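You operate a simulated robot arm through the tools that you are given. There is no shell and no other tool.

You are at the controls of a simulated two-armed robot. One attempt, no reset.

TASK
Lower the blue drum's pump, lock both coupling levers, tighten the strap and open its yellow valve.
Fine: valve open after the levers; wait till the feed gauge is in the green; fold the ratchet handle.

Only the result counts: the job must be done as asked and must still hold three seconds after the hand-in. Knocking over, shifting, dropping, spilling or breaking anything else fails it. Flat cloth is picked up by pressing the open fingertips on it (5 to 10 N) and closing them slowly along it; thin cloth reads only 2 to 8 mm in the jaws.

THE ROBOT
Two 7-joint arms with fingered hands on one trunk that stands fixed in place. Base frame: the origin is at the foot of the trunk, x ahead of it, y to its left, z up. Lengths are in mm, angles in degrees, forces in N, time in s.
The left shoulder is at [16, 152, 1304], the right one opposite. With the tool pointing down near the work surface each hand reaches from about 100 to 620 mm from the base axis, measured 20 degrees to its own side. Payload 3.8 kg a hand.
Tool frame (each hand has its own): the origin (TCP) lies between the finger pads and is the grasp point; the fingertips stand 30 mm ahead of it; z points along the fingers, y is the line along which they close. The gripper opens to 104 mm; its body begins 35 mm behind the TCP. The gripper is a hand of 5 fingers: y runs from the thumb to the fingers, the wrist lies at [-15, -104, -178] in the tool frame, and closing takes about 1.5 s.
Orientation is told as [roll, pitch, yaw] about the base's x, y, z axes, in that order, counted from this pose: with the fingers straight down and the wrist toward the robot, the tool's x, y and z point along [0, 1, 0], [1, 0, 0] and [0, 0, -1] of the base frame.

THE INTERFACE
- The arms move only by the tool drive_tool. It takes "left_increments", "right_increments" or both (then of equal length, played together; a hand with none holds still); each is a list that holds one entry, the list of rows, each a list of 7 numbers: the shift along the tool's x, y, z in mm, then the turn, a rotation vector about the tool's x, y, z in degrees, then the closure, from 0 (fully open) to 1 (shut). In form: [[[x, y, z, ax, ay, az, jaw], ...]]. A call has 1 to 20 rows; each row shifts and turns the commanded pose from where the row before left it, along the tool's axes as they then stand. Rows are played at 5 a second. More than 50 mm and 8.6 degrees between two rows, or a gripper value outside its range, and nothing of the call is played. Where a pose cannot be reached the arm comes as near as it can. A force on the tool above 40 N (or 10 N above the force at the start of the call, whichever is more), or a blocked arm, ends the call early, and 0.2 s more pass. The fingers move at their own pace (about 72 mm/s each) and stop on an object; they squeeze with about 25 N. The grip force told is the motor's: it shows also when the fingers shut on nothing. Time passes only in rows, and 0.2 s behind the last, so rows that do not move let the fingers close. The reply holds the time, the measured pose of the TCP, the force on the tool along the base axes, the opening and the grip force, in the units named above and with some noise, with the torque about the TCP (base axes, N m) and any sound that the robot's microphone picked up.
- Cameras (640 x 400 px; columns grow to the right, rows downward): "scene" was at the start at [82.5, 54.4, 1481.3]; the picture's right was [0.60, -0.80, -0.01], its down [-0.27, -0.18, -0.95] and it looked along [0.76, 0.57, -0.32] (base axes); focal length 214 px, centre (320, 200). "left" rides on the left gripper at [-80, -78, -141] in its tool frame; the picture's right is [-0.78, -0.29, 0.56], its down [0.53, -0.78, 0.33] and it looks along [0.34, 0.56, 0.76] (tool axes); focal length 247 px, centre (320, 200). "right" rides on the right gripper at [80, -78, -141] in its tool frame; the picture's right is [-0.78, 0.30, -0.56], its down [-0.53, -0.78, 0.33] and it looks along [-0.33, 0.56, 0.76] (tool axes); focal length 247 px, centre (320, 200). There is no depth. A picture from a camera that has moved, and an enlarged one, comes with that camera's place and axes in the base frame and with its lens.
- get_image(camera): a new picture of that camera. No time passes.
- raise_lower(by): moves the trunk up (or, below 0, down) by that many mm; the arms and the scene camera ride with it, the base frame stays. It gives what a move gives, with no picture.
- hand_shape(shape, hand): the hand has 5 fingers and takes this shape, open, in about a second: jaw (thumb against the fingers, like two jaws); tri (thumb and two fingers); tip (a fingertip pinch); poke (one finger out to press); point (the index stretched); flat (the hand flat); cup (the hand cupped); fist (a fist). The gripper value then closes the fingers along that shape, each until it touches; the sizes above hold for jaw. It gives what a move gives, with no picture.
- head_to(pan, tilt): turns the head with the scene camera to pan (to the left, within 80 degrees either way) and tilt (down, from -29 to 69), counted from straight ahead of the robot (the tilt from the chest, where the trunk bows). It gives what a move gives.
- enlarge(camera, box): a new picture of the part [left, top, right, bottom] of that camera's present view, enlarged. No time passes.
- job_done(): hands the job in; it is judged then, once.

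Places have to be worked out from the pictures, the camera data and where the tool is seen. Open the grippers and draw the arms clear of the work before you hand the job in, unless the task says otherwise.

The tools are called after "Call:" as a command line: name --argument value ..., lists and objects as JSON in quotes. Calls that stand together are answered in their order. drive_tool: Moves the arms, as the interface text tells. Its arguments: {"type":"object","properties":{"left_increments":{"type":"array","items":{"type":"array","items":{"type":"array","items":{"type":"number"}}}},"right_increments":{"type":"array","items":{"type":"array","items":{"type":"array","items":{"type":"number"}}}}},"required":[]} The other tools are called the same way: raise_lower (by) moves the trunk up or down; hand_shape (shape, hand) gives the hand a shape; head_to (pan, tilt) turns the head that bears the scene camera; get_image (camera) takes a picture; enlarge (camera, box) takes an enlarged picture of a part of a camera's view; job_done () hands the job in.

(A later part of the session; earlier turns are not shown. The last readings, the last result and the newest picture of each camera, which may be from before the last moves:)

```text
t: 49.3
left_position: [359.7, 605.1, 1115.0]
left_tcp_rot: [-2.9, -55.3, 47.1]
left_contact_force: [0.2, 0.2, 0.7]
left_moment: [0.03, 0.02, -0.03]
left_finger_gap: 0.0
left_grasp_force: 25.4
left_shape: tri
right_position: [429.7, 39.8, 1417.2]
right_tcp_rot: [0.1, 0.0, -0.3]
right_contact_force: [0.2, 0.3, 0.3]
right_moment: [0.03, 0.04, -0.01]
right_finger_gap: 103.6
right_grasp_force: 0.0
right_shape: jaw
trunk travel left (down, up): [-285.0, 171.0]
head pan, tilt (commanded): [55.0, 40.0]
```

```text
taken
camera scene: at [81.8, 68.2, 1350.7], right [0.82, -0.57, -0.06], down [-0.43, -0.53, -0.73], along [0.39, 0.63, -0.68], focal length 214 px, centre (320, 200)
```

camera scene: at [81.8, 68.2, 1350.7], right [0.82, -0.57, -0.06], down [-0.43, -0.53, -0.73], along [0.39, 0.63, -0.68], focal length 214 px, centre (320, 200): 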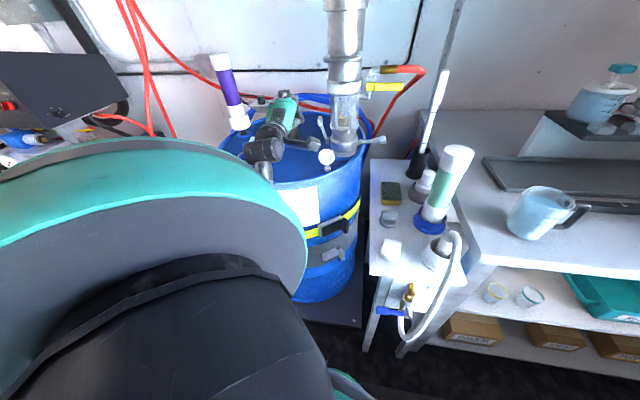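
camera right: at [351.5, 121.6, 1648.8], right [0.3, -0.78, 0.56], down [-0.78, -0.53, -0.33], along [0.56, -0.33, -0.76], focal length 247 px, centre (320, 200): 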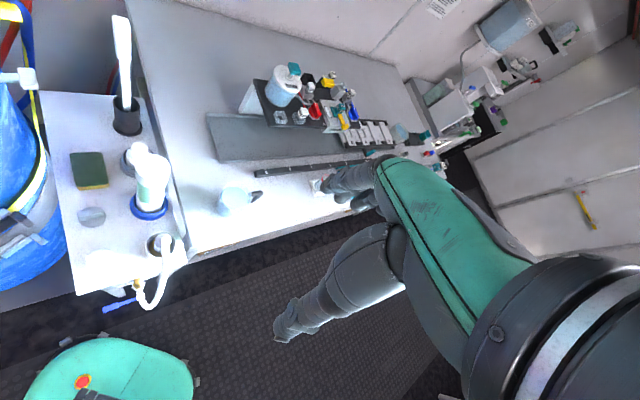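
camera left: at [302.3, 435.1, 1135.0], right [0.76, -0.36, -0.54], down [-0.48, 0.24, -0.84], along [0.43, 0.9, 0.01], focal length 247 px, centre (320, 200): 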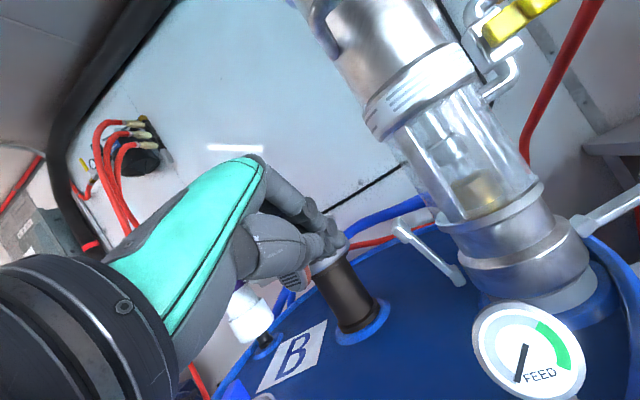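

Good: elbow is well away from the table now. I enlarge the coupling to judge the left lever's end position.

Call:
enlarge --camera "left" --box '[370, 170, 640, 370]'

Call:
enlarge --camera "scene" --box '[290, 80, 400, 180]'

```text
2.00 times, centred on (505, 270) of left
camera zoom: at [302.3, 435.1, 1135.0], right [0.76, -0.36, -0.54], down [-0.48, 0.24, -0.84], along [0.43, 0.9, 0.01], focal length 494 px, centre (-50, 60)
```

zoom: 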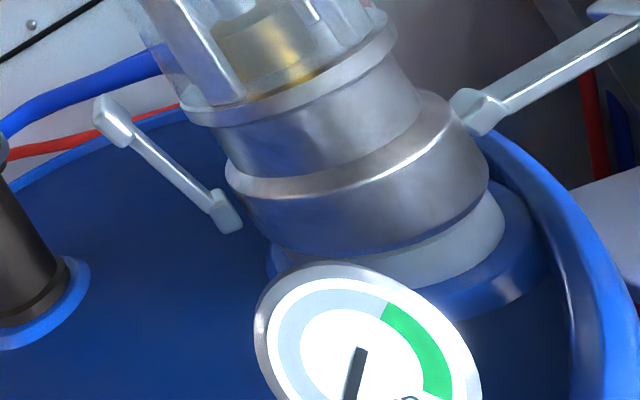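

```text
4.00 times, centred on (345, 130) of scene
camera zoom: at [81.8, 68.2, 1350.7], right [0.82, -0.57, -0.06], down [-0.43, -0.53, -0.73], along [0.39, 0.63, -0.68], focal length 858 px, centre (220, 480)
```

zoom: 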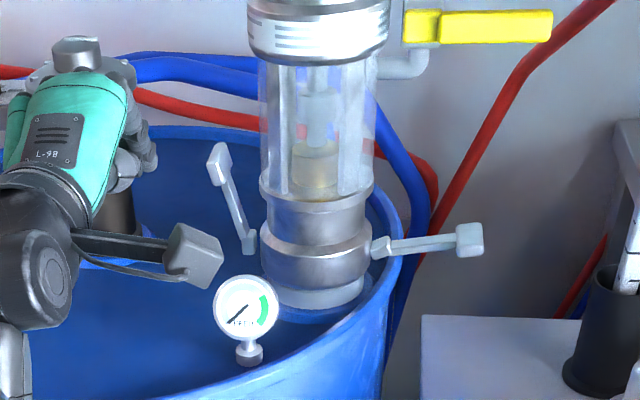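

The left lever rests at ≈72° elevation. I raise the trunk 45 mm for more elbow clearance and then carry the hand across in front of the pump (below the handle, above the gauge) to the right lever's side.

Call:
raise_lower --by 45

Call:
drive_tool --left_increments '[[[-39, -5.5, 3.8, 0, 0, 0, 1], [-39, -5.5, 3.8, 0, 0, 0, 1], [-39, -5.5, 3.8, 0, 0, 0, 1], [-39, -5.5, 3.8, 0, 0, 0, 1], [0, 0, 0, 0, 0, 0, 1]]]'

Call:
get_image --camera "scene"

Call:
get_image --camera "left"

```text
t: 50.2
left_position: [360.1, 604.3, 1159.6]
left_tcp_rot: [-2.7, -55.1, 47.0]
left_contact_force: [0.3, 0.1, 0.0]
left_moment: [-0.03, -0.02, 0.02]
left_finger_gap: 0.1
left_grasp_force: 25.0
left_shape: tri
right_position: [429.4, 41.1, 1461.7]
right_tcp_rot: [0.0, 0.1, -0.3]
right_contact_force: [-0.2, 0.2, 0.1]
right_moment: [0.0, -0.01, 0.02]
right_finger_gap: 103.5
right_grasp_force: 0.1
right_shape: jaw
trunk travel left (down, up): [-330.0, 126.0]
head pan, tilt (commanded): [55.0, 40.0]
```

```text
t: 51.4
left_position: [469.8, 493.4, 1137.8]
left_tcp_rot: [-2.8, -55.2, 47.2]
left_contact_force: [0.4, -0.2, -0.1]
left_moment: [0.02, 0.02, -0.04]
left_finger_gap: 0.0
left_grasp_force: 25.1
left_shape: tri
right_position: [428.7, 40.5, 1462.0]
right_tcp_rot: [0.0, 0.0, -0.3]
right_contact_force: [0.7, 0.4, 0.2]
right_moment: [0.02, -0.01, 0.0]
right_finger_gap: 103.6
right_grasp_force: 0.1
right_shape: jaw
trunk travel left (down, up): [-330.0, 126.0]
head pan, tilt (commanded): [55.0, 40.0]
```

```text
taken
camera scene: at [66.4, 68.5, 1399.2], right [0.82, -0.57, -0.04], down [-0.4, -0.53, -0.75], along [0.41, 0.63, -0.66], focal length 214 px, centre (320, 200)
```

scene: 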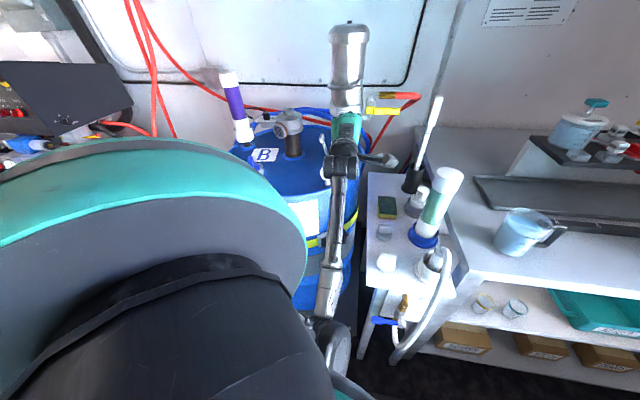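

```text
taken
camera left: at [412.5, 324.2, 1158.2], right [0.76, -0.36, -0.54], down [-0.48, 0.24, -0.84], along [0.43, 0.9, 0.01], focal length 247 px, centre (320, 200)
```

left: 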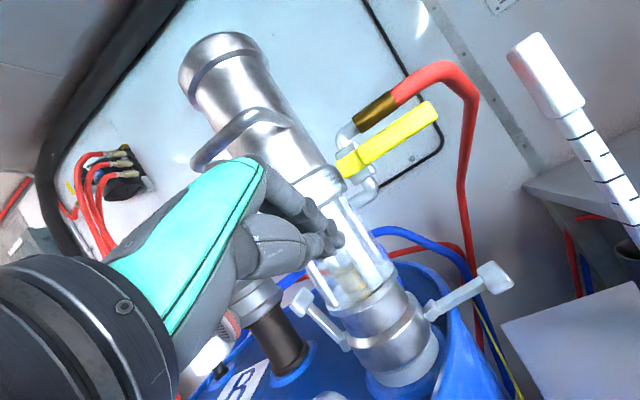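

The elbow hangs free in front, well clear of the table. I continue to the right until the hand is in line with the right lever, still short of it and above.

Call:
drive_tool --left_increments '[[[-30, -3, 2, 0, 0, 0, 1], [-30, -3, 2, 0, 0, 0, 1], [-20, -3, 2, 0, 0, 0, 1], [0, 0, 0, 0, 0, 0, 1]]]'

Call:
get_image --camera "scene"

Call:
get_image --camera "left"

```text
t: 52.6
left_position: [518.6, 463.3, 1141.1]
left_tcp_rot: [5.2, -58.0, 42.1]
left_contact_force: [0.3, -0.1, 0.6]
left_moment: [-0.06, 0.0, -0.01]
left_finger_gap: 0.0
left_grasp_force: 24.7
left_shape: tri
right_position: [429.0, 40.4, 1461.6]
right_tcp_rot: [0.1, 0.0, -0.2]
right_contact_force: [0.6, -0.3, -0.2]
right_moment: [0.01, 0.02, 0.0]
right_finger_gap: 103.8
right_grasp_force: 0.1
right_shape: jaw
trunk travel left (down, up): [-330.0, 126.0]
head pan, tilt (commanded): [55.0, 40.0]
stopped in row 4 (left hand): the arm was blocked; the commanded pose is now the measured one
```

```text
taken
camera scene: at [66.6, 68.2, 1399.2], right [0.82, -0.57, -0.04], down [-0.4, -0.53, -0.75], along [0.41, 0.63, -0.66], focal length 214 px, centre (320, 200)
```

scene: 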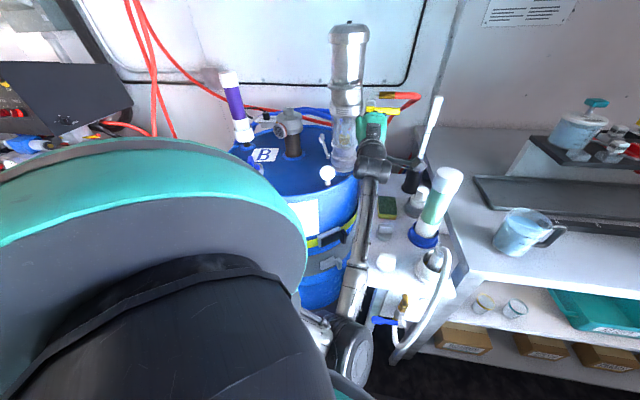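

```text
taken
camera left: at [466.2, 289.6, 1146.0], right [0.76, -0.29, -0.58], down [-0.51, 0.3, -0.81], along [0.41, 0.91, 0.09], focal length 247 px, centre (320, 200)
```

left: 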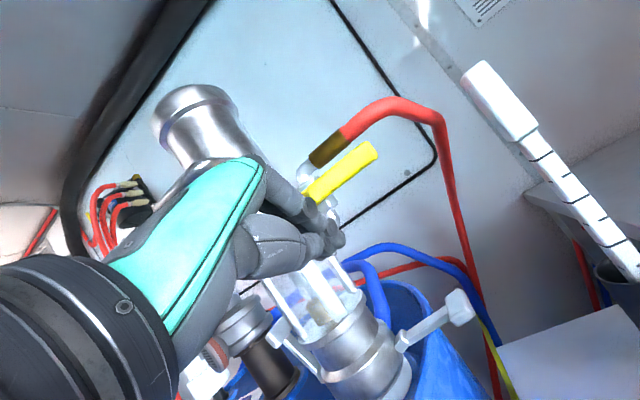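

The arm got blocked, apparently by its folded elbow near the chest, not by contact. I go down 90 mm here (straightening the arm, and passing below the valve handle's height) before moving further.

Call:
drive_tool --left_increments '[[[0, -25.4, 15.9, 0, 0, 0, 1], [0, -25.4, 15.9, 0, 0, 0, 1], [0, -25.4, 15.9, 0, 0, 0, 1], [0, 0, 0, 0, 0, 0, 1]]]'

Call:
get_image --camera "scene"

Call:
get_image --camera "left"

```text
t: 53.8
left_position: [513.5, 488.2, 1073.4]
left_tcp_rot: [10.7, -61.1, 38.5]
left_contact_force: [-0.1, 0.2, 0.1]
left_moment: [0.02, 0.04, 0.0]
left_finger_gap: 0.0
left_grasp_force: 24.6
left_shape: tri
right_position: [428.8, 40.3, 1460.5]
right_tcp_rot: [0.0, 0.0, -0.1]
right_contact_force: [-0.5, -0.3, -1.4]
right_moment: [0.03, -0.01, 0.02]
right_finger_gap: 103.6
right_grasp_force: 0.0
right_shape: jaw
trunk travel left (down, up): [-330.0, 126.0]
head pan, tilt (commanded): [55.0, 40.0]
stopped in row 4 (left hand): the arm was blocked; the commanded pose is now the measured one
```

```text
taken
camera scene: at [66.6, 68.2, 1399.2], right [0.82, -0.57, -0.04], down [-0.4, -0.53, -0.75], along [0.41, 0.63, -0.66], focal length 214 px, centre (320, 200)
```

scene: 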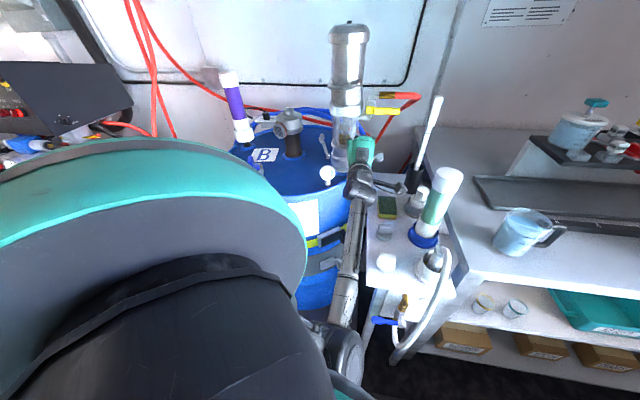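

```text
taken
camera left: at [463.9, 315.5, 1066.2], right [0.77, -0.23, -0.59], down [-0.5, 0.35, -0.79], along [0.39, 0.91, 0.16], focal length 247 px, centre (320, 200)
```

left: 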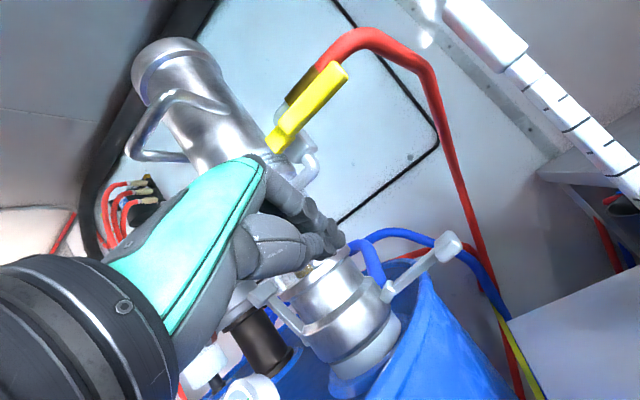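

Blocked again with no tool force; I look at the elbow region closely.

Call:
enlarge --camera "scene" --box '[280, 200, 440, 400]'

Call:
get_image --camera "right"

```text
2.00 times, centred on (360, 300) of scene
camera zoom: at [66.6, 68.2, 1399.2], right [0.82, -0.57, -0.04], down [-0.4, -0.53, -0.75], along [0.41, 0.63, -0.66], focal length 429 px, centre (240, 0)
```

zoom: 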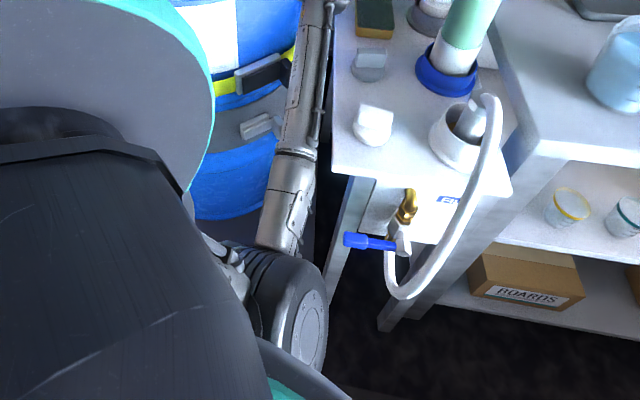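

```text
taken
camera right: at [352.3, 120.2, 1603.7], right [0.29, -0.78, 0.56], down [-0.78, -0.53, -0.33], along [0.55, -0.34, -0.76], focal length 247 px, centre (320, 200)
```

right: 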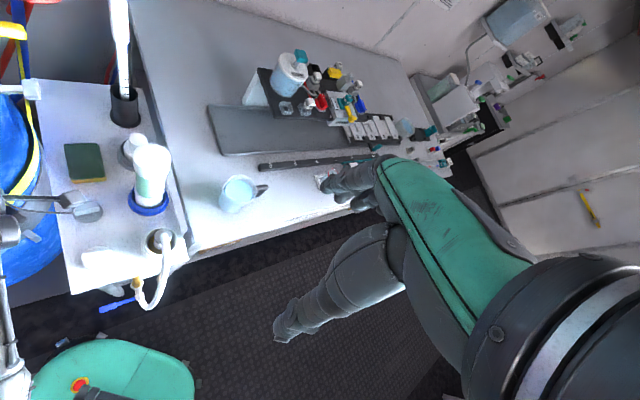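

The elbow is against the robot's own chest, and the hand camera would come too near the tall bottle on the table. I turn the hand's heading from 50° to about 15° (coming from the drum's front side), which moves the wrist and camera away from the bottle.

Call:
drive_tool --left_increments '[[[0, 0, 0, -0.63, -6.1, 3.34, 1], [0, 0, 0, -0.63, -6.1, 3.34, 1], [0, 0, 0, -0.63, -6.1, 3.34, 1], [0, 0, 0, -0.63, -6.1, 3.34, 1], [0, 0, 0, -0.63, -6.1, 3.34, 1], [0, 0, 0, 0, 0, 0, 1]]]'

Call:
get_image --camera "scene"

Call:
get_image --camera "left"

```text
t: 55.2
left_position: [513.6, 486.7, 1073.4]
left_tcp_rot: [10.7, -61.0, 3.3]
left_contact_force: [-0.2, -0.6, -1.0]
left_moment: [-0.01, -0.01, -0.02]
left_finger_gap: 0.0
left_grasp_force: 24.2
left_shape: tri
right_position: [428.3, 40.2, 1462.2]
right_tcp_rot: [0.0, 0.1, -0.2]
right_contact_force: [1.1, 0.5, 0.1]
right_moment: [-0.02, 0.02, -0.02]
right_finger_gap: 103.6
right_grasp_force: 0.0
right_shape: jaw
trunk travel left (down, up): [-330.0, 126.0]
head pan, tilt (commanded): [55.0, 40.0]
```

```text
taken
camera scene: at [67.0, 67.5, 1399.2], right [0.82, -0.57, -0.04], down [-0.4, -0.53, -0.75], along [0.41, 0.63, -0.66], focal length 214 px, centre (320, 200)
```

scene: 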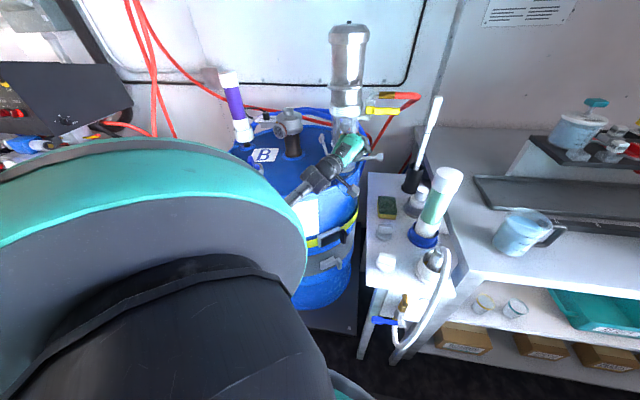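

```text
taken
camera left: at [374.3, 373.2, 1065.7], right [0.5, -0.63, -0.59], down [-0.21, 0.58, -0.79], along [0.84, 0.52, 0.16], focal length 247 px, centre (320, 200)
```

left: 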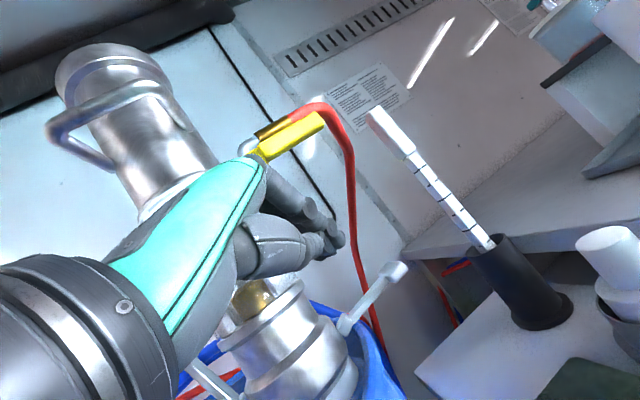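

Freed: heading is now 15° and the right lever's T is seen exactly where predicted. I move down and right to a place in front of the lever, raise the wrist by changing pitch, then look.

Call:
drive_tool --left_increments '[[[-14.8, -16.6, 18.1, 0, 0, 0, 1], [-14.8, -16.6, 18.1, 0, 0, 0, 1], [-14.8, -16.6, 18.1, 0, 0, 0, 1], [0, 0, 0, 5.5, 0, 0, 1], [0, 0, 0, 5.5, 0, 0, 1], [0, 0, 0, 0, 0, 0, 1]]]'

Call:
get_image --camera "scene"

Call:
get_image --camera "left"

```text
t: 56.6
left_position: [545.0, 456.4, 999.3]
left_tcp_rot: [8.1, -50.2, 6.7]
left_contact_force: [-0.6, -0.2, 0.2]
left_moment: [-0.02, -0.03, -0.02]
left_finger_gap: 0.0
left_grasp_force: 25.0
left_shape: tri
right_position: [429.1, 41.3, 1461.4]
right_tcp_rot: [0.0, 0.1, -0.1]
right_contact_force: [0.3, 0.1, 0.2]
right_moment: [0.02, 0.0, 0.0]
right_finger_gap: 103.7
right_grasp_force: 0.0
right_shape: jaw
trunk travel left (down, up): [-330.0, 126.0]
head pan, tilt (commanded): [55.0, 40.0]
```

```text
taken
camera scene: at [66.9, 68.0, 1399.2], right [0.82, -0.57, -0.04], down [-0.4, -0.53, -0.75], along [0.41, 0.63, -0.66], focal length 214 px, centre (320, 200)
```

scene: 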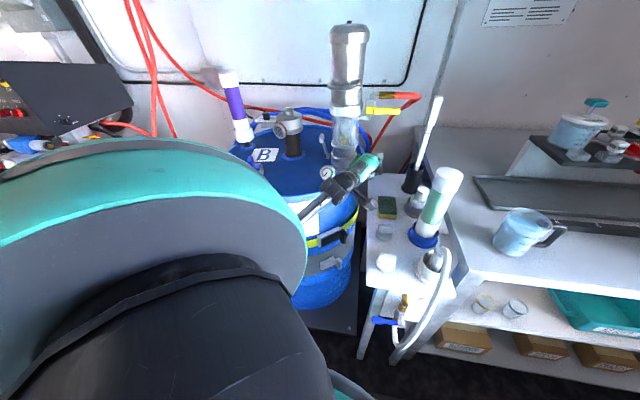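

```text
taken
camera left: at [409.5, 339.9, 1023.0], right [0.4, -0.65, -0.65], down [-0.37, 0.54, -0.76], along [0.84, 0.54, -0.03], focal length 247 px, centre (320, 200)
```

left: 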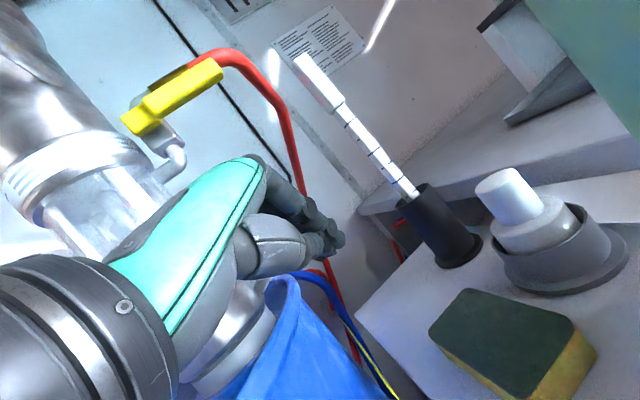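

Clear. I turn the heading by +18° here so that the hand's left side will clear the pump when it goes in under the lever.

Call:
drive_tool --left_increments '[[[0, 0, 0, 0.54, 4.6, -3.8, 1], [0, 0, 0, 0.54, 4.6, -3.8, 1], [0, 0, 0, 0.54, 4.6, -3.8, 1], [0, 0, 0, 0, 0, 0, 1]]]'

Call:
get_image --camera "scene"

Call:
get_image --camera "left"

```text
t: 57.6
left_position: [544.0, 456.5, 1000.0]
left_tcp_rot: [8.0, -50.3, 24.7]
left_contact_force: [-0.1, 0.7, 0.3]
left_moment: [0.02, 0.0, 0.02]
left_finger_gap: 0.0
left_grasp_force: 25.0
left_shape: tri
right_position: [428.3, 41.2, 1460.9]
right_tcp_rot: [0.0, 0.0, -0.2]
right_contact_force: [0.0, 0.3, -0.3]
right_moment: [-0.02, 0.0, 0.02]
right_finger_gap: 103.5
right_grasp_force: 0.1
right_shape: jaw
trunk travel left (down, up): [-330.0, 126.0]
head pan, tilt (commanded): [55.0, 40.0]
```

```text
taken
camera scene: at [66.4, 68.6, 1399.2], right [0.82, -0.57, -0.04], down [-0.4, -0.53, -0.75], along [0.41, 0.63, -0.66], focal length 214 px, centre (320, 200)
```

scene: 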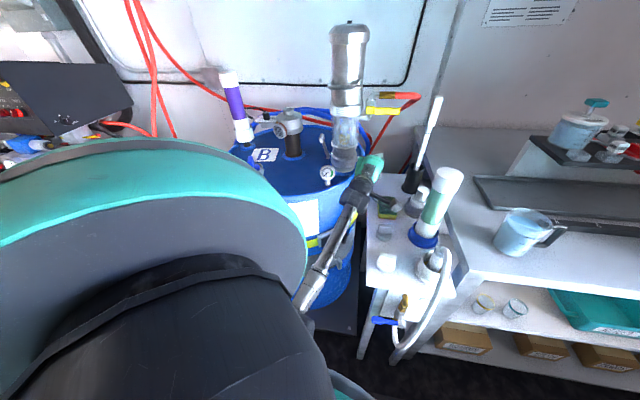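

```text
taken
camera left: at [451.4, 304.0, 1023.1], right [0.58, -0.49, -0.65], down [-0.51, 0.4, -0.76], along [0.63, 0.77, -0.02], focal length 247 px, centre (320, 200)
```

left: 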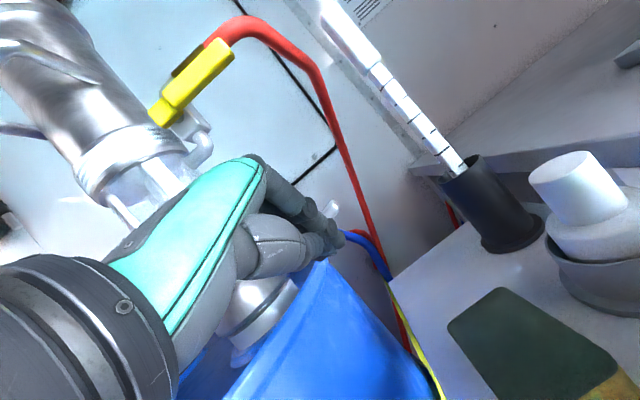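

The lever's T is directly ahead behind the fingertips. I go down 50 mm and then forward about 60 mm so that the closed fingers pass under the lever.

Call:
drive_tool --left_increments '[[[3.7, -18.8, 17.1, 0, 0, 0, 1], [3.7, -18.8, 17.1, 0, 0, 0, 1], [3.4, 12.2, 15.3, 0, 0, 0, 1], [3.4, 12.2, 15.3, 0, 0, 0, 1], [3.4, 12.2, 15.3, 0, 0, 0, 1], [0, 0, 0, 0, 0, 0, 1]]]'

Call:
get_image --camera "left"

Call:
enlarge --camera "scene" --box '[290, 80, 450, 240]'

```text
t: 59.0
left_position: [587.1, 506.4, 951.7]
left_tcp_rot: [8.0, -50.3, 24.7]
left_contact_force: [-0.3, 0.1, 0.1]
left_moment: [0.0, -0.04, 0.02]
left_finger_gap: 0.2
left_grasp_force: 25.5
left_shape: tri
right_position: [428.7, 41.5, 1462.3]
right_tcp_rot: [-0.1, 0.0, -0.2]
right_contact_force: [-0.1, -0.3, -0.2]
right_moment: [-0.02, 0.0, 0.07]
right_finger_gap: 103.6
right_grasp_force: 0.1
right_shape: jaw
trunk travel left (down, up): [-330.0, 126.0]
head pan, tilt (commanded): [55.0, 40.0]
```

```text
taken
camera left: at [493.2, 354.0, 973.8], right [0.58, -0.5, -0.65], down [-0.51, 0.4, -0.76], along [0.63, 0.77, -0.02], focal length 247 px, centre (320, 200)
```

left: 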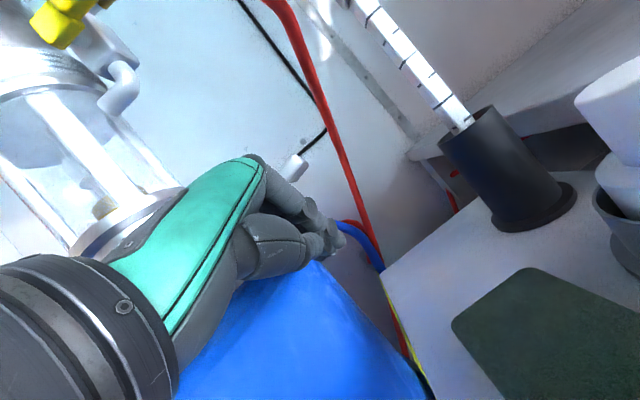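

```text
2.50 times, centred on (370, 160) of scene
camera zoom: at [66.5, 68.0, 1399.3], right [0.82, -0.57, -0.04], down [-0.4, -0.53, -0.75], along [0.41, 0.63, -0.66], focal length 536 px, centre (195, 300)
```

zoom: 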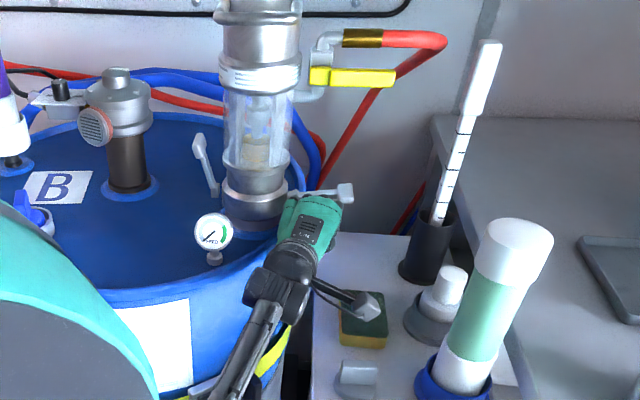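

The closed fingers are under the right lever (its T shows just above the hand). I raise gently to touch it and start lifting.

Call:
drive_tool --left_increments '[[[0.5, 4.6, -3.8, 0, 0, 0, 1], [0.5, 4.6, -3.8, 0, 0, 0, 1], [0.5, 4.6, -3.8, 0, 0, 0, 1], [0.5, 4.6, -3.8, 0, 0, 0, 1], [0.5, 4.6, -3.8, 0, 0, 0, 1], [0.5, 4.6, -3.8, 0, 0, 0, 1], [0, 0, 0, 0, 0, 0, 1]]]'

Call:
get_image --camera "left"

Call:
enlarge --camera "scene" --box '[290, 80, 450, 240]'

```text
t: 60.6
left_position: [583.9, 507.1, 984.7]
left_tcp_rot: [8.0, -50.0, 24.8]
left_contact_force: [-7.0, 1.2, -6.0]
left_moment: [-0.09, -0.36, 0.0]
left_finger_gap: 0.0
left_grasp_force: 25.1
left_shape: tri
right_position: [427.9, 42.1, 1462.5]
right_tcp_rot: [0.1, 0.0, -0.1]
right_contact_force: [-0.2, -0.4, 0.0]
right_moment: [-0.01, 0.01, -0.01]
right_finger_gap: 103.6
right_grasp_force: 0.1
right_shape: jaw
trunk travel left (down, up): [-330.0, 126.0]
head pan, tilt (commanded): [55.0, 40.0]
```

```text
taken
camera left: at [491.6, 354.9, 1008.2], right [0.58, -0.5, -0.65], down [-0.52, 0.4, -0.76], along [0.63, 0.77, -0.03], focal length 247 px, centre (320, 200)
```

left: 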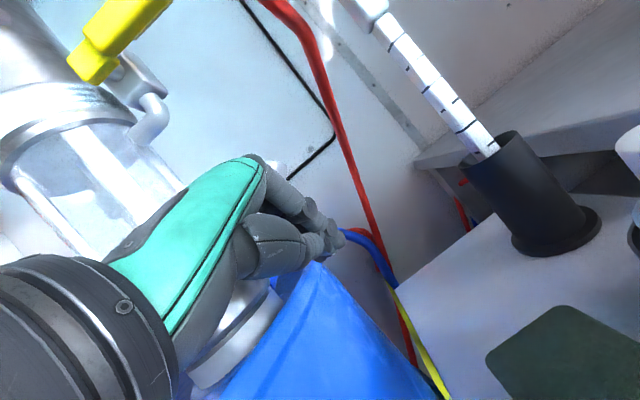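

```text
2.50 times, centred on (370, 160) of scene
camera zoom: at [65.8, 69.0, 1399.2], right [0.82, -0.57, -0.04], down [-0.4, -0.53, -0.75], along [0.41, 0.63, -0.66], focal length 536 px, centre (195, 300)
```

zoom: 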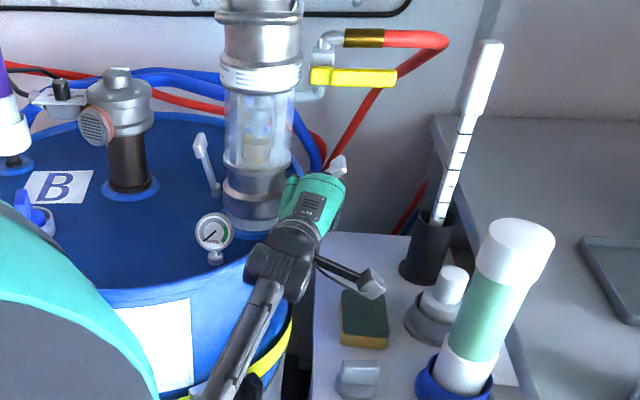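

The lever is rising (its T moved up and in, about 9 N on the hand). I continue up and inward along its arc.

Call:
drive_tool --left_increments '[[[3.5, 4.6, -4.5, 0, 0, 0, 1], [4.4, 4.5, -5, 0, 0, 0, 1], [4.4, 4.5, -5, 0, 0, 0, 1], [5, 3.8, -4.6, 0, 0, 0, 1], [0, 0, 0, 0, 0, 0, 1]]]'

Call:
get_image --camera "left"

Call:
enlarge --camera "scene" --box '[290, 80, 450, 240]'

```text
t: 61.5
left_position: [572.2, 516.1, 1000.4]
left_tcp_rot: [7.8, -49.1, 24.9]
left_contact_force: [-13.5, -2.5, -10.7]
left_moment: [0.07, -0.68, 0.05]
left_finger_gap: 0.0
left_grasp_force: 24.6
left_shape: tri
right_position: [427.9, 41.0, 1461.7]
right_tcp_rot: [0.0, -0.1, -0.1]
right_contact_force: [0.1, 0.0, 0.4]
right_moment: [0.03, 0.0, 0.02]
right_finger_gap: 103.7
right_grasp_force: 0.0
right_shape: jaw
trunk travel left (down, up): [-330.0, 126.0]
head pan, tilt (commanded): [55.0, 40.0]
stopped in row 4 (left hand): the force on the tool passed its limit at 43 N (the readings are from after the stop); the commanded pose is now the measured one
```

```text
taken
camera left: at [481.3, 363.1, 1026.0], right [0.57, -0.5, -0.65], down [-0.53, 0.39, -0.76], along [0.63, 0.77, -0.04], focal length 247 px, centre (320, 200)
```

left: 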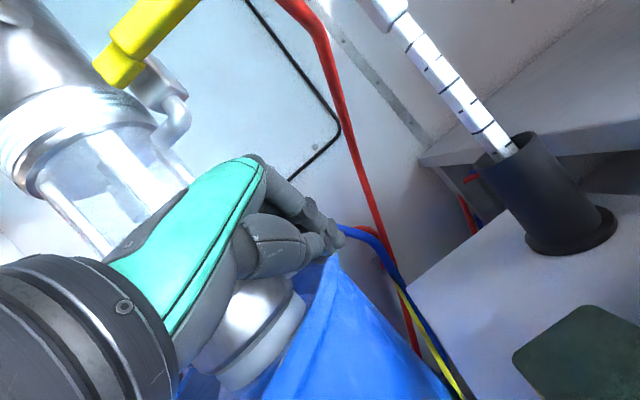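

```text
2.50 times, centred on (370, 160) of scene
camera zoom: at [65.7, 68.3, 1399.5], right [0.82, -0.57, -0.04], down [-0.4, -0.53, -0.75], along [0.41, 0.63, -0.66], focal length 536 px, centre (195, 300)
```

zoom: 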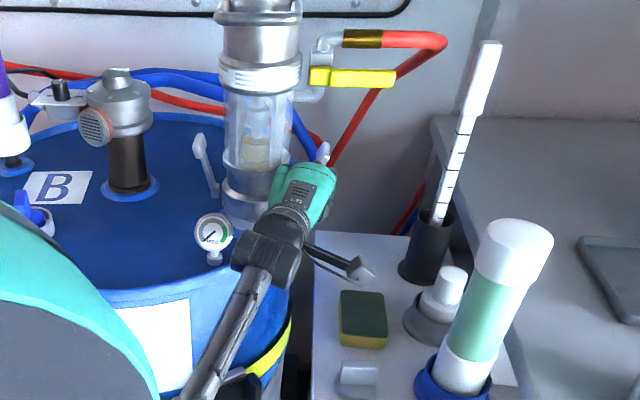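

The right lever is now at roughly 62° but upward force alone no longer turns it. I ease down, go out around it, rise to the paddle's height (staying below the valve handle) and then push inward.

Call:
drive_tool --left_increments '[[[-0.7, -6.1, 5.1, 0, 0, 0, 1], [-16.9, 3.9, 2.3, 0, 0, 0, 1], [-16.9, 3.9, 2.3, 0, 0, 0, 1], [2.2, 15, -9.4, 0, 0, 0, 1], [2.2, 15, -9.4, 0, 0, 0, 1], [2.2, 15, -9.4, 0, 0, 0, 1], [0, 0, 0, 0, 0, 0, 1]]]'

Call:
get_image --camera "left"

Call:
enlarge --camera "scene" --box '[290, 80, 450, 240]'

```text
t: 62.2
left_position: [585.1, 503.5, 984.6]
left_tcp_rot: [7.8, -48.2, 25.4]
left_contact_force: [-18.7, 0.6, -9.7]
left_moment: [-0.05, -0.84, 0.06]
left_finger_gap: 0.0
left_grasp_force: 24.8
left_shape: tri
right_position: [426.9, 42.0, 1463.1]
right_tcp_rot: [-0.2, -0.1, -0.2]
right_contact_force: [0.2, 0.4, 0.0]
right_moment: [0.03, -0.01, 0.03]
right_finger_gap: 103.6
right_grasp_force: 0.0
right_shape: jaw
trunk travel left (down, up): [-330.0, 126.0]
head pan, tilt (commanded): [55.0, 40.0]
stopped in row 3 (left hand): the force on the tool passed its limit at 43 N (the readings are from after the stop); the commanded pose is now the measured one
```

```text
taken
camera left: at [493.8, 351.4, 1013.7], right [0.56, -0.5, -0.66], down [-0.54, 0.38, -0.75], along [0.63, 0.78, -0.06], focal length 247 px, centre (320, 200)
```

left: 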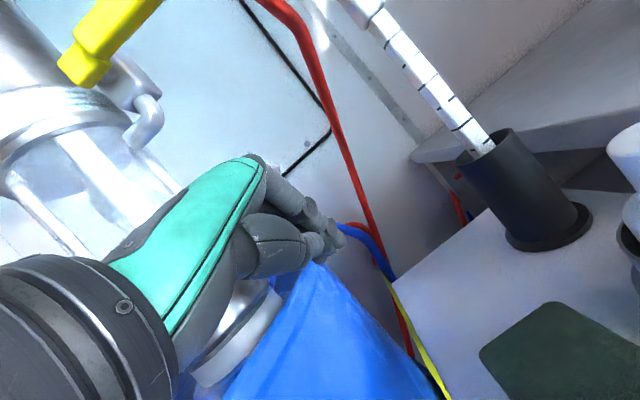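

```text
2.50 times, centred on (370, 160) of scene
camera zoom: at [64.0, 69.3, 1399.4], right [0.82, -0.57, -0.03], down [-0.4, -0.53, -0.75], along [0.41, 0.63, -0.66], focal length 536 px, centre (195, 300)
```

zoom: 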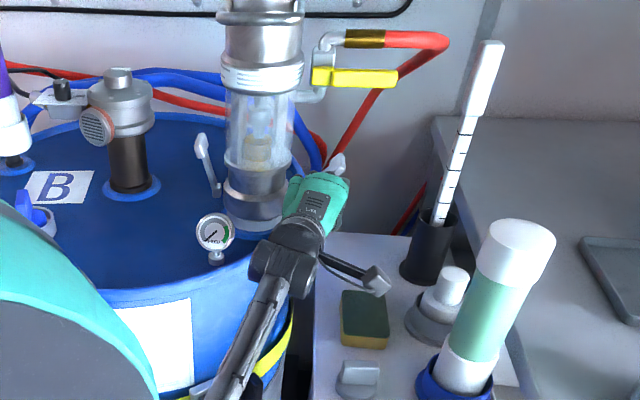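

The lever followed the hand back a bit and it pushes the hand towards the robot, so something is hooked. I look closely at the contact.

Call:
enlarge --camera "left" --box '[160, 110, 400, 310]'

Call:
enlarge --camera "scene" --box '[340, 120, 410, 190]'

```text
2.00 times, centred on (280, 210) of left
camera zoom: at [493.8, 351.4, 1013.7], right [0.56, -0.5, -0.66], down [-0.54, 0.38, -0.75], along [0.63, 0.78, -0.06], focal length 494 px, centre (400, 180)
```

zoom: 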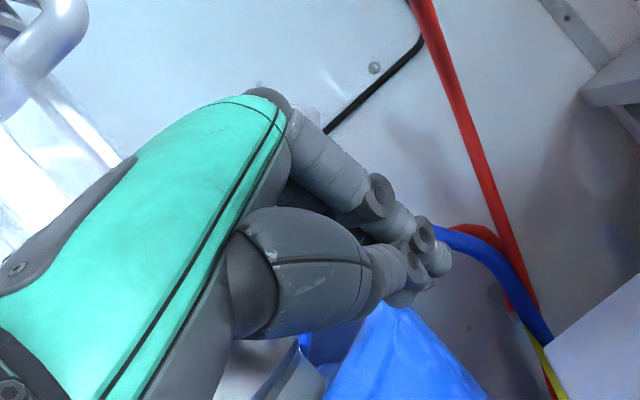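

```text
5.71 times, centred on (375, 155) of scene
camera zoom: at [64.0, 69.3, 1399.4], right [0.82, -0.57, -0.03], down [-0.4, -0.53, -0.75], along [0.41, 0.63, -0.66], focal length 1226 px, centre (6, 457)
```

zoom: 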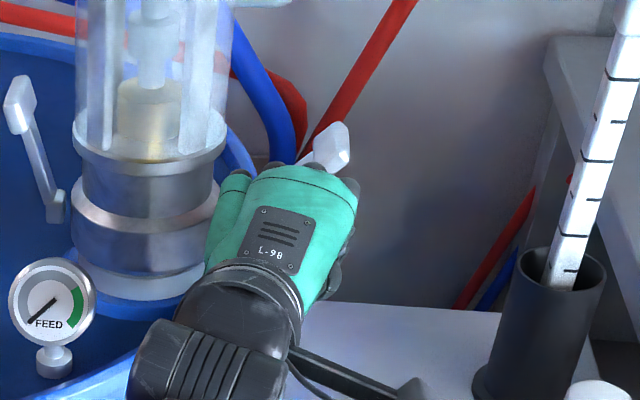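

The hand and lever press on each other along the finger direction, so backing straight out along the heading should free them. I retreat 60 mm.

Call:
drive_tool --left_increments '[[[-0.7, -6.3, -7.7, 0, 0, 0, 1], [-0.7, -6.3, -7.7, 0, 0, 0, 1], [-1.5, -12.6, -15.4, 0, 0, 0, 1], [-1.5, -12.6, -15.4, 0, 0, 0, 1], [0, 0, 0, 0, 0, 0, 1]]]'

Call:
get_image --camera "left"

Call:
enlarge --camera "scene" --box '[310, 90, 430, 190]'

```text
t: 63.4
left_position: [540.1, 466.2, 989.1]
left_tcp_rot: [8.0, -48.6, 25.1]
left_contact_force: [0.1, -0.4, 0.5]
left_moment: [0.0, 0.0, -0.02]
left_finger_gap: 0.3
left_grasp_force: 25.3
left_shape: tri
right_position: [428.6, 38.9, 1461.8]
right_tcp_rot: [0.0, 0.0, -0.2]
right_contact_force: [-0.5, -0.9, 0.0]
right_moment: [-0.01, 0.0, -0.02]
right_finger_gap: 103.5
right_grasp_force: 0.0
right_shape: jaw
trunk travel left (down, up): [-330.0, 126.0]
head pan, tilt (commanded): [55.0, 40.0]
```

```text
taken
camera left: at [448.3, 314.1, 1016.7], right [0.56, -0.5, -0.66], down [-0.54, 0.38, -0.75], along [0.63, 0.78, -0.05], focal length 247 px, centre (320, 200)
```

left: 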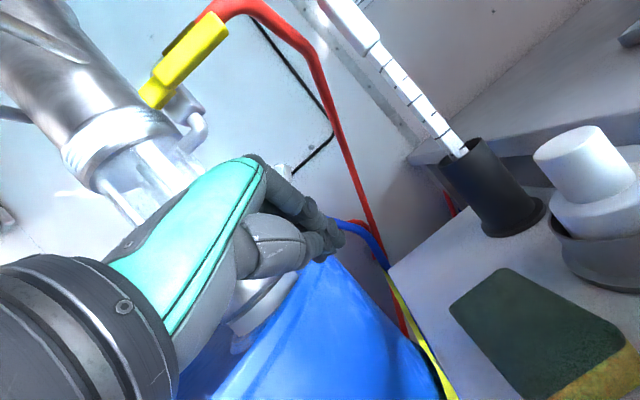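

```text
4.00 times, centred on (370, 140) of scene
camera zoom: at [66.8, 68.4, 1399.2], right [0.82, -0.57, -0.04], down [-0.4, -0.53, -0.75], along [0.41, 0.63, -0.66], focal length 858 px, centre (120, 440)
```

zoom: 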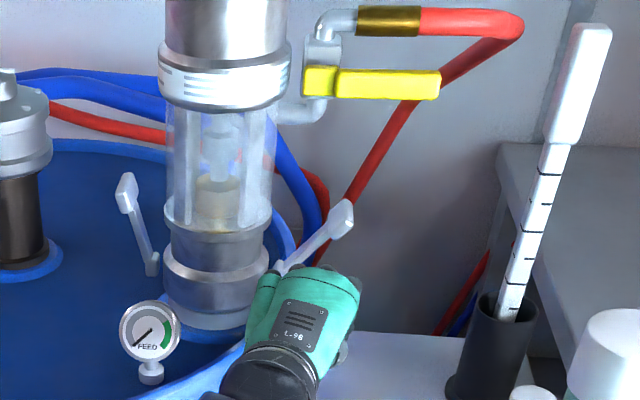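

Freed, and the lever stays at about 48° (T near [597, 522, 1046]). Now I rise in front of it, then pass to its right side to push it inward.

Call:
drive_tool --left_increments '[[[1.5, 12.8, -10.6, 0, 0, 0, 1], [1.5, 12.8, -10.6, 0, 0, 0, 1], [1.5, 12.8, -10.6, 0, 0, 0, 1], [-14.7, 13.3, 14, 0, 0, 0, 1], [-14.7, 13.3, 14, 0, 0, 0, 1], [0, 0, 0, 0, 0, 0, 1]]]'

Call:
get_image --camera "left"

Call:
enlarge --camera "scene" --box '[310, 90, 430, 190]'

```text
t: 64.8
left_position: [589.3, 462.2, 1038.0]
left_tcp_rot: [7.9, -48.6, 25.2]
left_contact_force: [0.6, -0.2, -0.5]
left_moment: [0.01, 0.03, 0.0]
left_finger_gap: 0.1
left_grasp_force: 24.7
left_shape: tri
right_position: [428.9, 40.1, 1461.8]
right_tcp_rot: [0.0, 0.0, -0.2]
right_contact_force: [-0.8, -0.3, 0.0]
right_moment: [-0.01, 0.0, 0.03]
right_finger_gap: 103.7
right_grasp_force: 0.0
right_shape: jaw
trunk travel left (down, up): [-330.0, 126.0]
head pan, tilt (commanded): [55.0, 40.0]
```

```text
taken
camera left: at [497.0, 310.1, 1066.3], right [0.56, -0.5, -0.66], down [-0.54, 0.38, -0.75], along [0.63, 0.78, -0.05], focal length 247 px, centre (320, 200)
```

left: 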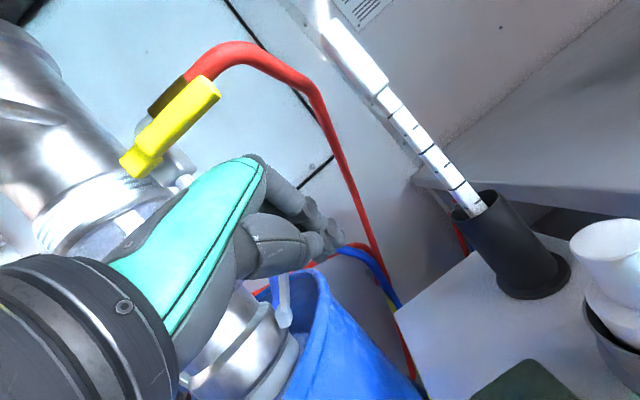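

```text
4.00 times, centred on (370, 140) of scene
camera zoom: at [66.0, 68.2, 1399.3], right [0.82, -0.57, -0.04], down [-0.4, -0.53, -0.75], along [0.41, 0.63, -0.66], focal length 858 px, centre (120, 440)
```

zoom: 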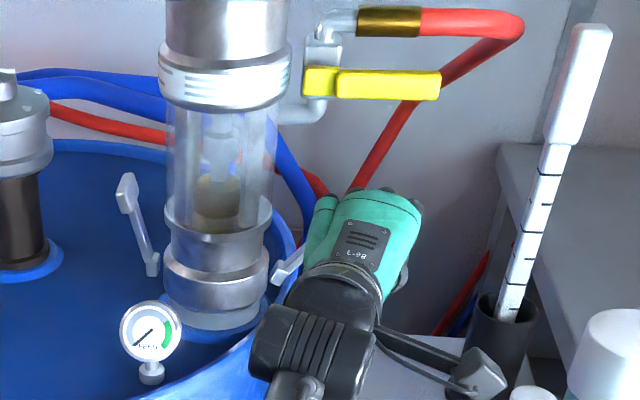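

The curled ring and little fingers of the "tri" shape probably hooked the lever, so I back off 40 mm and switch to the "jaw" shape, to close all four fingers and push with the little-finger side.

Call:
drive_tool --left_increments '[[[-4.8, -12, -15.3, 0, 0, 0, 1], [-4.8, -12, -15.3, 0, 0, 0, 1], [0, 0, 0, 0, 0, 0, 1]]]'

Call:
hand_shape --shape "jaw" --hand "left"

Call:
drive_tool --left_increments '[[[0, 0, 0, 0, 0, 0, 0.5], [0, 0, 0, 0, 0, 0, 1], [0, 0, 0, 0, 0, 0, 1], [0, 0, 0, 0, 0, 0, 1], [0, 0, 0, 0, 0, 0, 1], [0, 0, 0, 0, 0, 0, 1], [0, 0, 0, 0, 0, 0, 1]]]'

Call:
get_image --camera "left"

Call:
enlarge --camera "scene" --box '[310, 80, 450, 190]'

```text
t: 65.6
left_position: [561.4, 433.7, 1039.8]
left_tcp_rot: [7.8, -48.6, 25.1]
left_contact_force: [-0.8, -0.6, 0.4]
left_moment: [-0.03, 0.04, 0.01]
left_finger_gap: 0.1
left_grasp_force: 25.2
left_shape: tri
right_position: [429.3, 40.2, 1461.2]
right_tcp_rot: [-0.1, 0.2, -0.2]
right_contact_force: [-0.1, 0.1, 0.9]
right_moment: [0.0, -0.02, 0.04]
right_finger_gap: 103.6
right_grasp_force: 0.1
right_shape: jaw
trunk travel left (down, up): [-330.0, 126.0]
head pan, tilt (commanded): [55.0, 40.0]
```

```text
t: 66.5
left_position: [561.1, 434.2, 1039.9]
left_tcp_rot: [7.9, -48.5, 25.1]
left_contact_force: [0.7, -0.3, 0.0]
left_moment: [0.02, 0.01, -0.02]
left_finger_gap: 103.5
left_grasp_force: 0.1
left_shape: jaw
right_position: [429.3, 41.2, 1462.9]
right_tcp_rot: [0.0, 0.0, -0.2]
right_contact_force: [0.2, 1.0, -0.1]
right_moment: [0.03, 0.02, -0.02]
right_finger_gap: 103.8
right_grasp_force: 0.0
right_shape: jaw
trunk travel left (down, up): [-330.0, 126.0]
head pan, tilt (commanded): [55.0, 40.0]
```

```text
t: 68.1
left_position: [560.6, 434.2, 1038.1]
left_tcp_rot: [7.9, -48.6, 25.1]
left_contact_force: [-0.9, -0.4, 0.0]
left_moment: [-0.01, 0.02, -0.03]
left_finger_gap: 0.0
left_grasp_force: 25.0
left_shape: jaw
right_position: [429.0, 39.7, 1461.2]
right_tcp_rot: [0.0, 0.0, -0.2]
right_contact_force: [0.4, -0.5, 0.4]
right_moment: [0.0, -0.01, 0.0]
right_finger_gap: 103.6
right_grasp_force: 0.0
right_shape: jaw
trunk travel left (down, up): [-330.0, 126.0]
head pan, tilt (commanded): [55.0, 40.0]
```

```text
taken
camera left: at [469.3, 281.4, 1067.2], right [0.56, -0.5, -0.66], down [-0.54, 0.38, -0.75], along [0.63, 0.78, -0.05], focal length 247 px, centre (320, 200)
```

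left: 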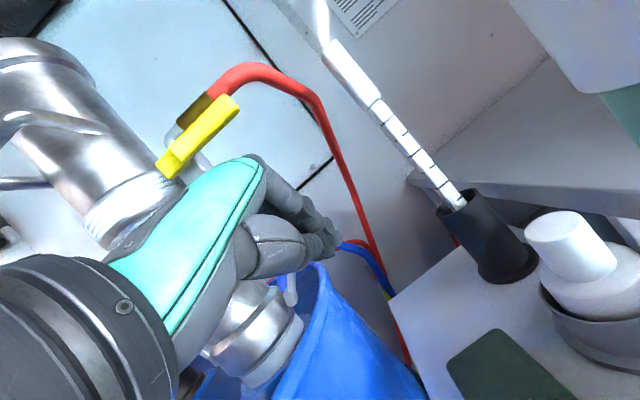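

```text
3.64 times, centred on (380, 135) of scene
camera zoom: at [66.7, 68.1, 1399.2], right [0.82, -0.57, -0.04], down [-0.4, -0.53, -0.75], along [0.41, 0.63, -0.66], focal length 780 px, centre (102, 436)
```

zoom: 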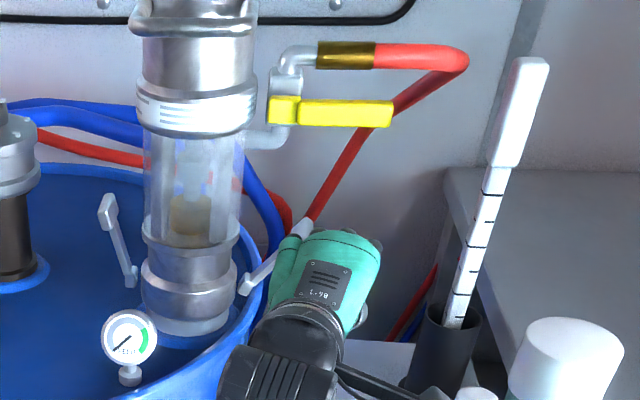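

The lever stays at about 52°. I turn the heading to 20° to keep the hand camera clear of the tall bottle (near (552, 242), top z ≈ 1100), then move right and partly forward beside the lever.

Call:
drive_tool --left_increments '[[[0, 0, 0, -0.68, -5.6, 4.9, 1], [0, 0, 0, -0.68, -5.6, 4.9, 1], [-27, 11.8, 9.7, 0, 0, 0, 1], [9.6, 10.9, 13.8, 0, 0, 0, 1], [9.6, 10.9, 13.8, 0, 0, 0, 1], [0, 0, 0, 0, 0, 0, 1]]]'

Call:
get_image --camera "left"

Call:
enlarge --camera "scene" --box '[310, 80, 450, 190]'

```text
t: 69.5
left_position: [611.5, 439.2, 1039.9]
left_tcp_rot: [8.0, -48.6, 10.0]
left_contact_force: [0.1, -0.2, 0.4]
left_moment: [-0.01, 0.0, 0.0]
left_finger_gap: 0.2
left_grasp_force: 25.1
left_shape: jaw
right_position: [429.3, 40.2, 1460.9]
right_tcp_rot: [0.0, 0.2, -0.3]
right_contact_force: [0.5, -0.6, 0.3]
right_moment: [0.02, -0.04, 0.03]
right_finger_gap: 103.7
right_grasp_force: 0.0
right_shape: jaw
trunk travel left (down, up): [-330.0, 126.0]
head pan, tilt (commanded): [55.0, 40.0]
```

```text
taken
camera left: at [483.3, 316.1, 1067.2], right [0.42, -0.63, -0.66], down [-0.42, 0.51, -0.75], along [0.81, 0.59, -0.05], focal length 247 px, centre (320, 200)
```

left: 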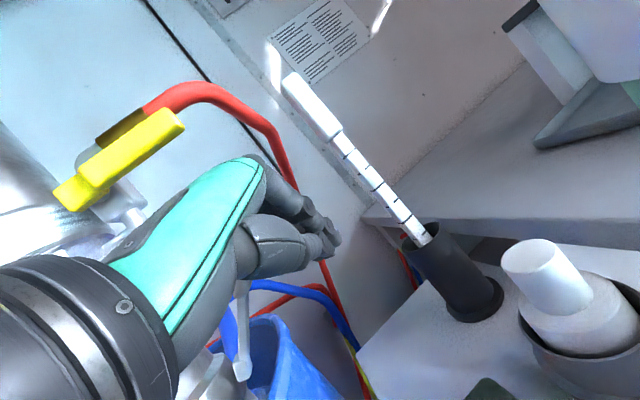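

```text
3.64 times, centred on (380, 135) of scene
camera zoom: at [66.8, 67.2, 1399.3], right [0.82, -0.57, -0.04], down [-0.4, -0.53, -0.75], along [0.41, 0.63, -0.66], focal length 780 px, centre (102, 436)
```

zoom: 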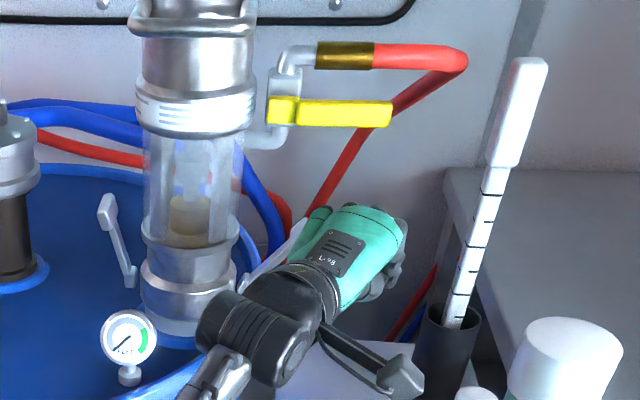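

The T is just left of the hand's little-finger side. I go forward 34 mm beside it and start pushing inward.

Call:
drive_tool --left_increments '[[[8.2, 9.2, 11.7, 0, 0, 0, 1], [8.2, 9.2, 11.7, 0, 0, 0, 1], [4.35, -1.9, -1.6, 0, 0, 0, 1], [4.35, -1.9, -1.6, 0, 0, 0, 1], [4.35, -1.9, -1.6, 0, 0, 0, 1], [4.35, -1.9, -1.6, 0, 0, 0, 1], [0, 0, 0, 0, 0, 0, 1]]]'

Call:
get_image --camera "left"

Call:
enlarge --camera "scene" --box '[310, 80, 450, 190]'

```text
t: 71.1
left_position: [620.7, 476.8, 1039.6]
left_tcp_rot: [8.0, -48.7, 10.1]
left_contact_force: [0.7, -5.2, 4.1]
left_moment: [0.27, 0.05, 0.01]
left_finger_gap: 0.0
left_grasp_force: 24.7
left_shape: jaw
right_position: [428.4, 38.7, 1462.3]
right_tcp_rot: [0.0, 0.0, -0.3]
right_contact_force: [-0.5, -0.1, -0.3]
right_moment: [0.01, 0.01, 0.02]
right_finger_gap: 103.6
right_grasp_force: 0.0
right_shape: jaw
trunk travel left (down, up): [-330.0, 126.0]
head pan, tilt (commanded): [55.0, 40.0]
```

```text
taken
camera left: at [492.7, 353.5, 1067.7], right [0.42, -0.63, -0.66], down [-0.42, 0.51, -0.75], along [0.81, 0.59, -0.05], focal length 247 px, centre (320, 200)
```

left: 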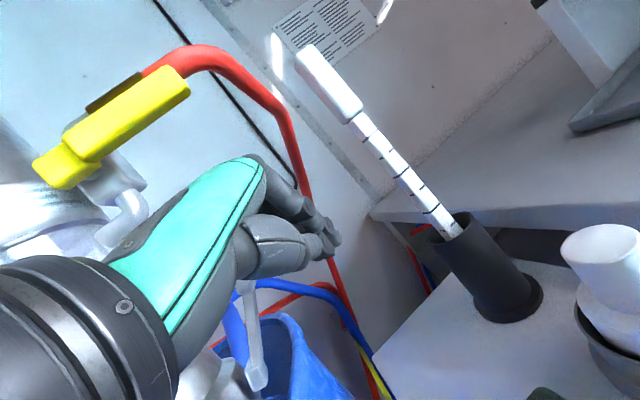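

```text
3.64 times, centred on (380, 135) of scene
camera zoom: at [66.3, 66.7, 1399.4], right [0.82, -0.57, -0.04], down [-0.4, -0.53, -0.75], along [0.41, 0.63, -0.66], focal length 780 px, centre (102, 436)
```

zoom: 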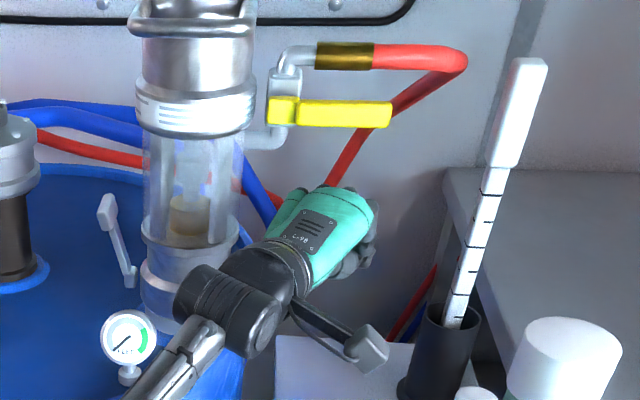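

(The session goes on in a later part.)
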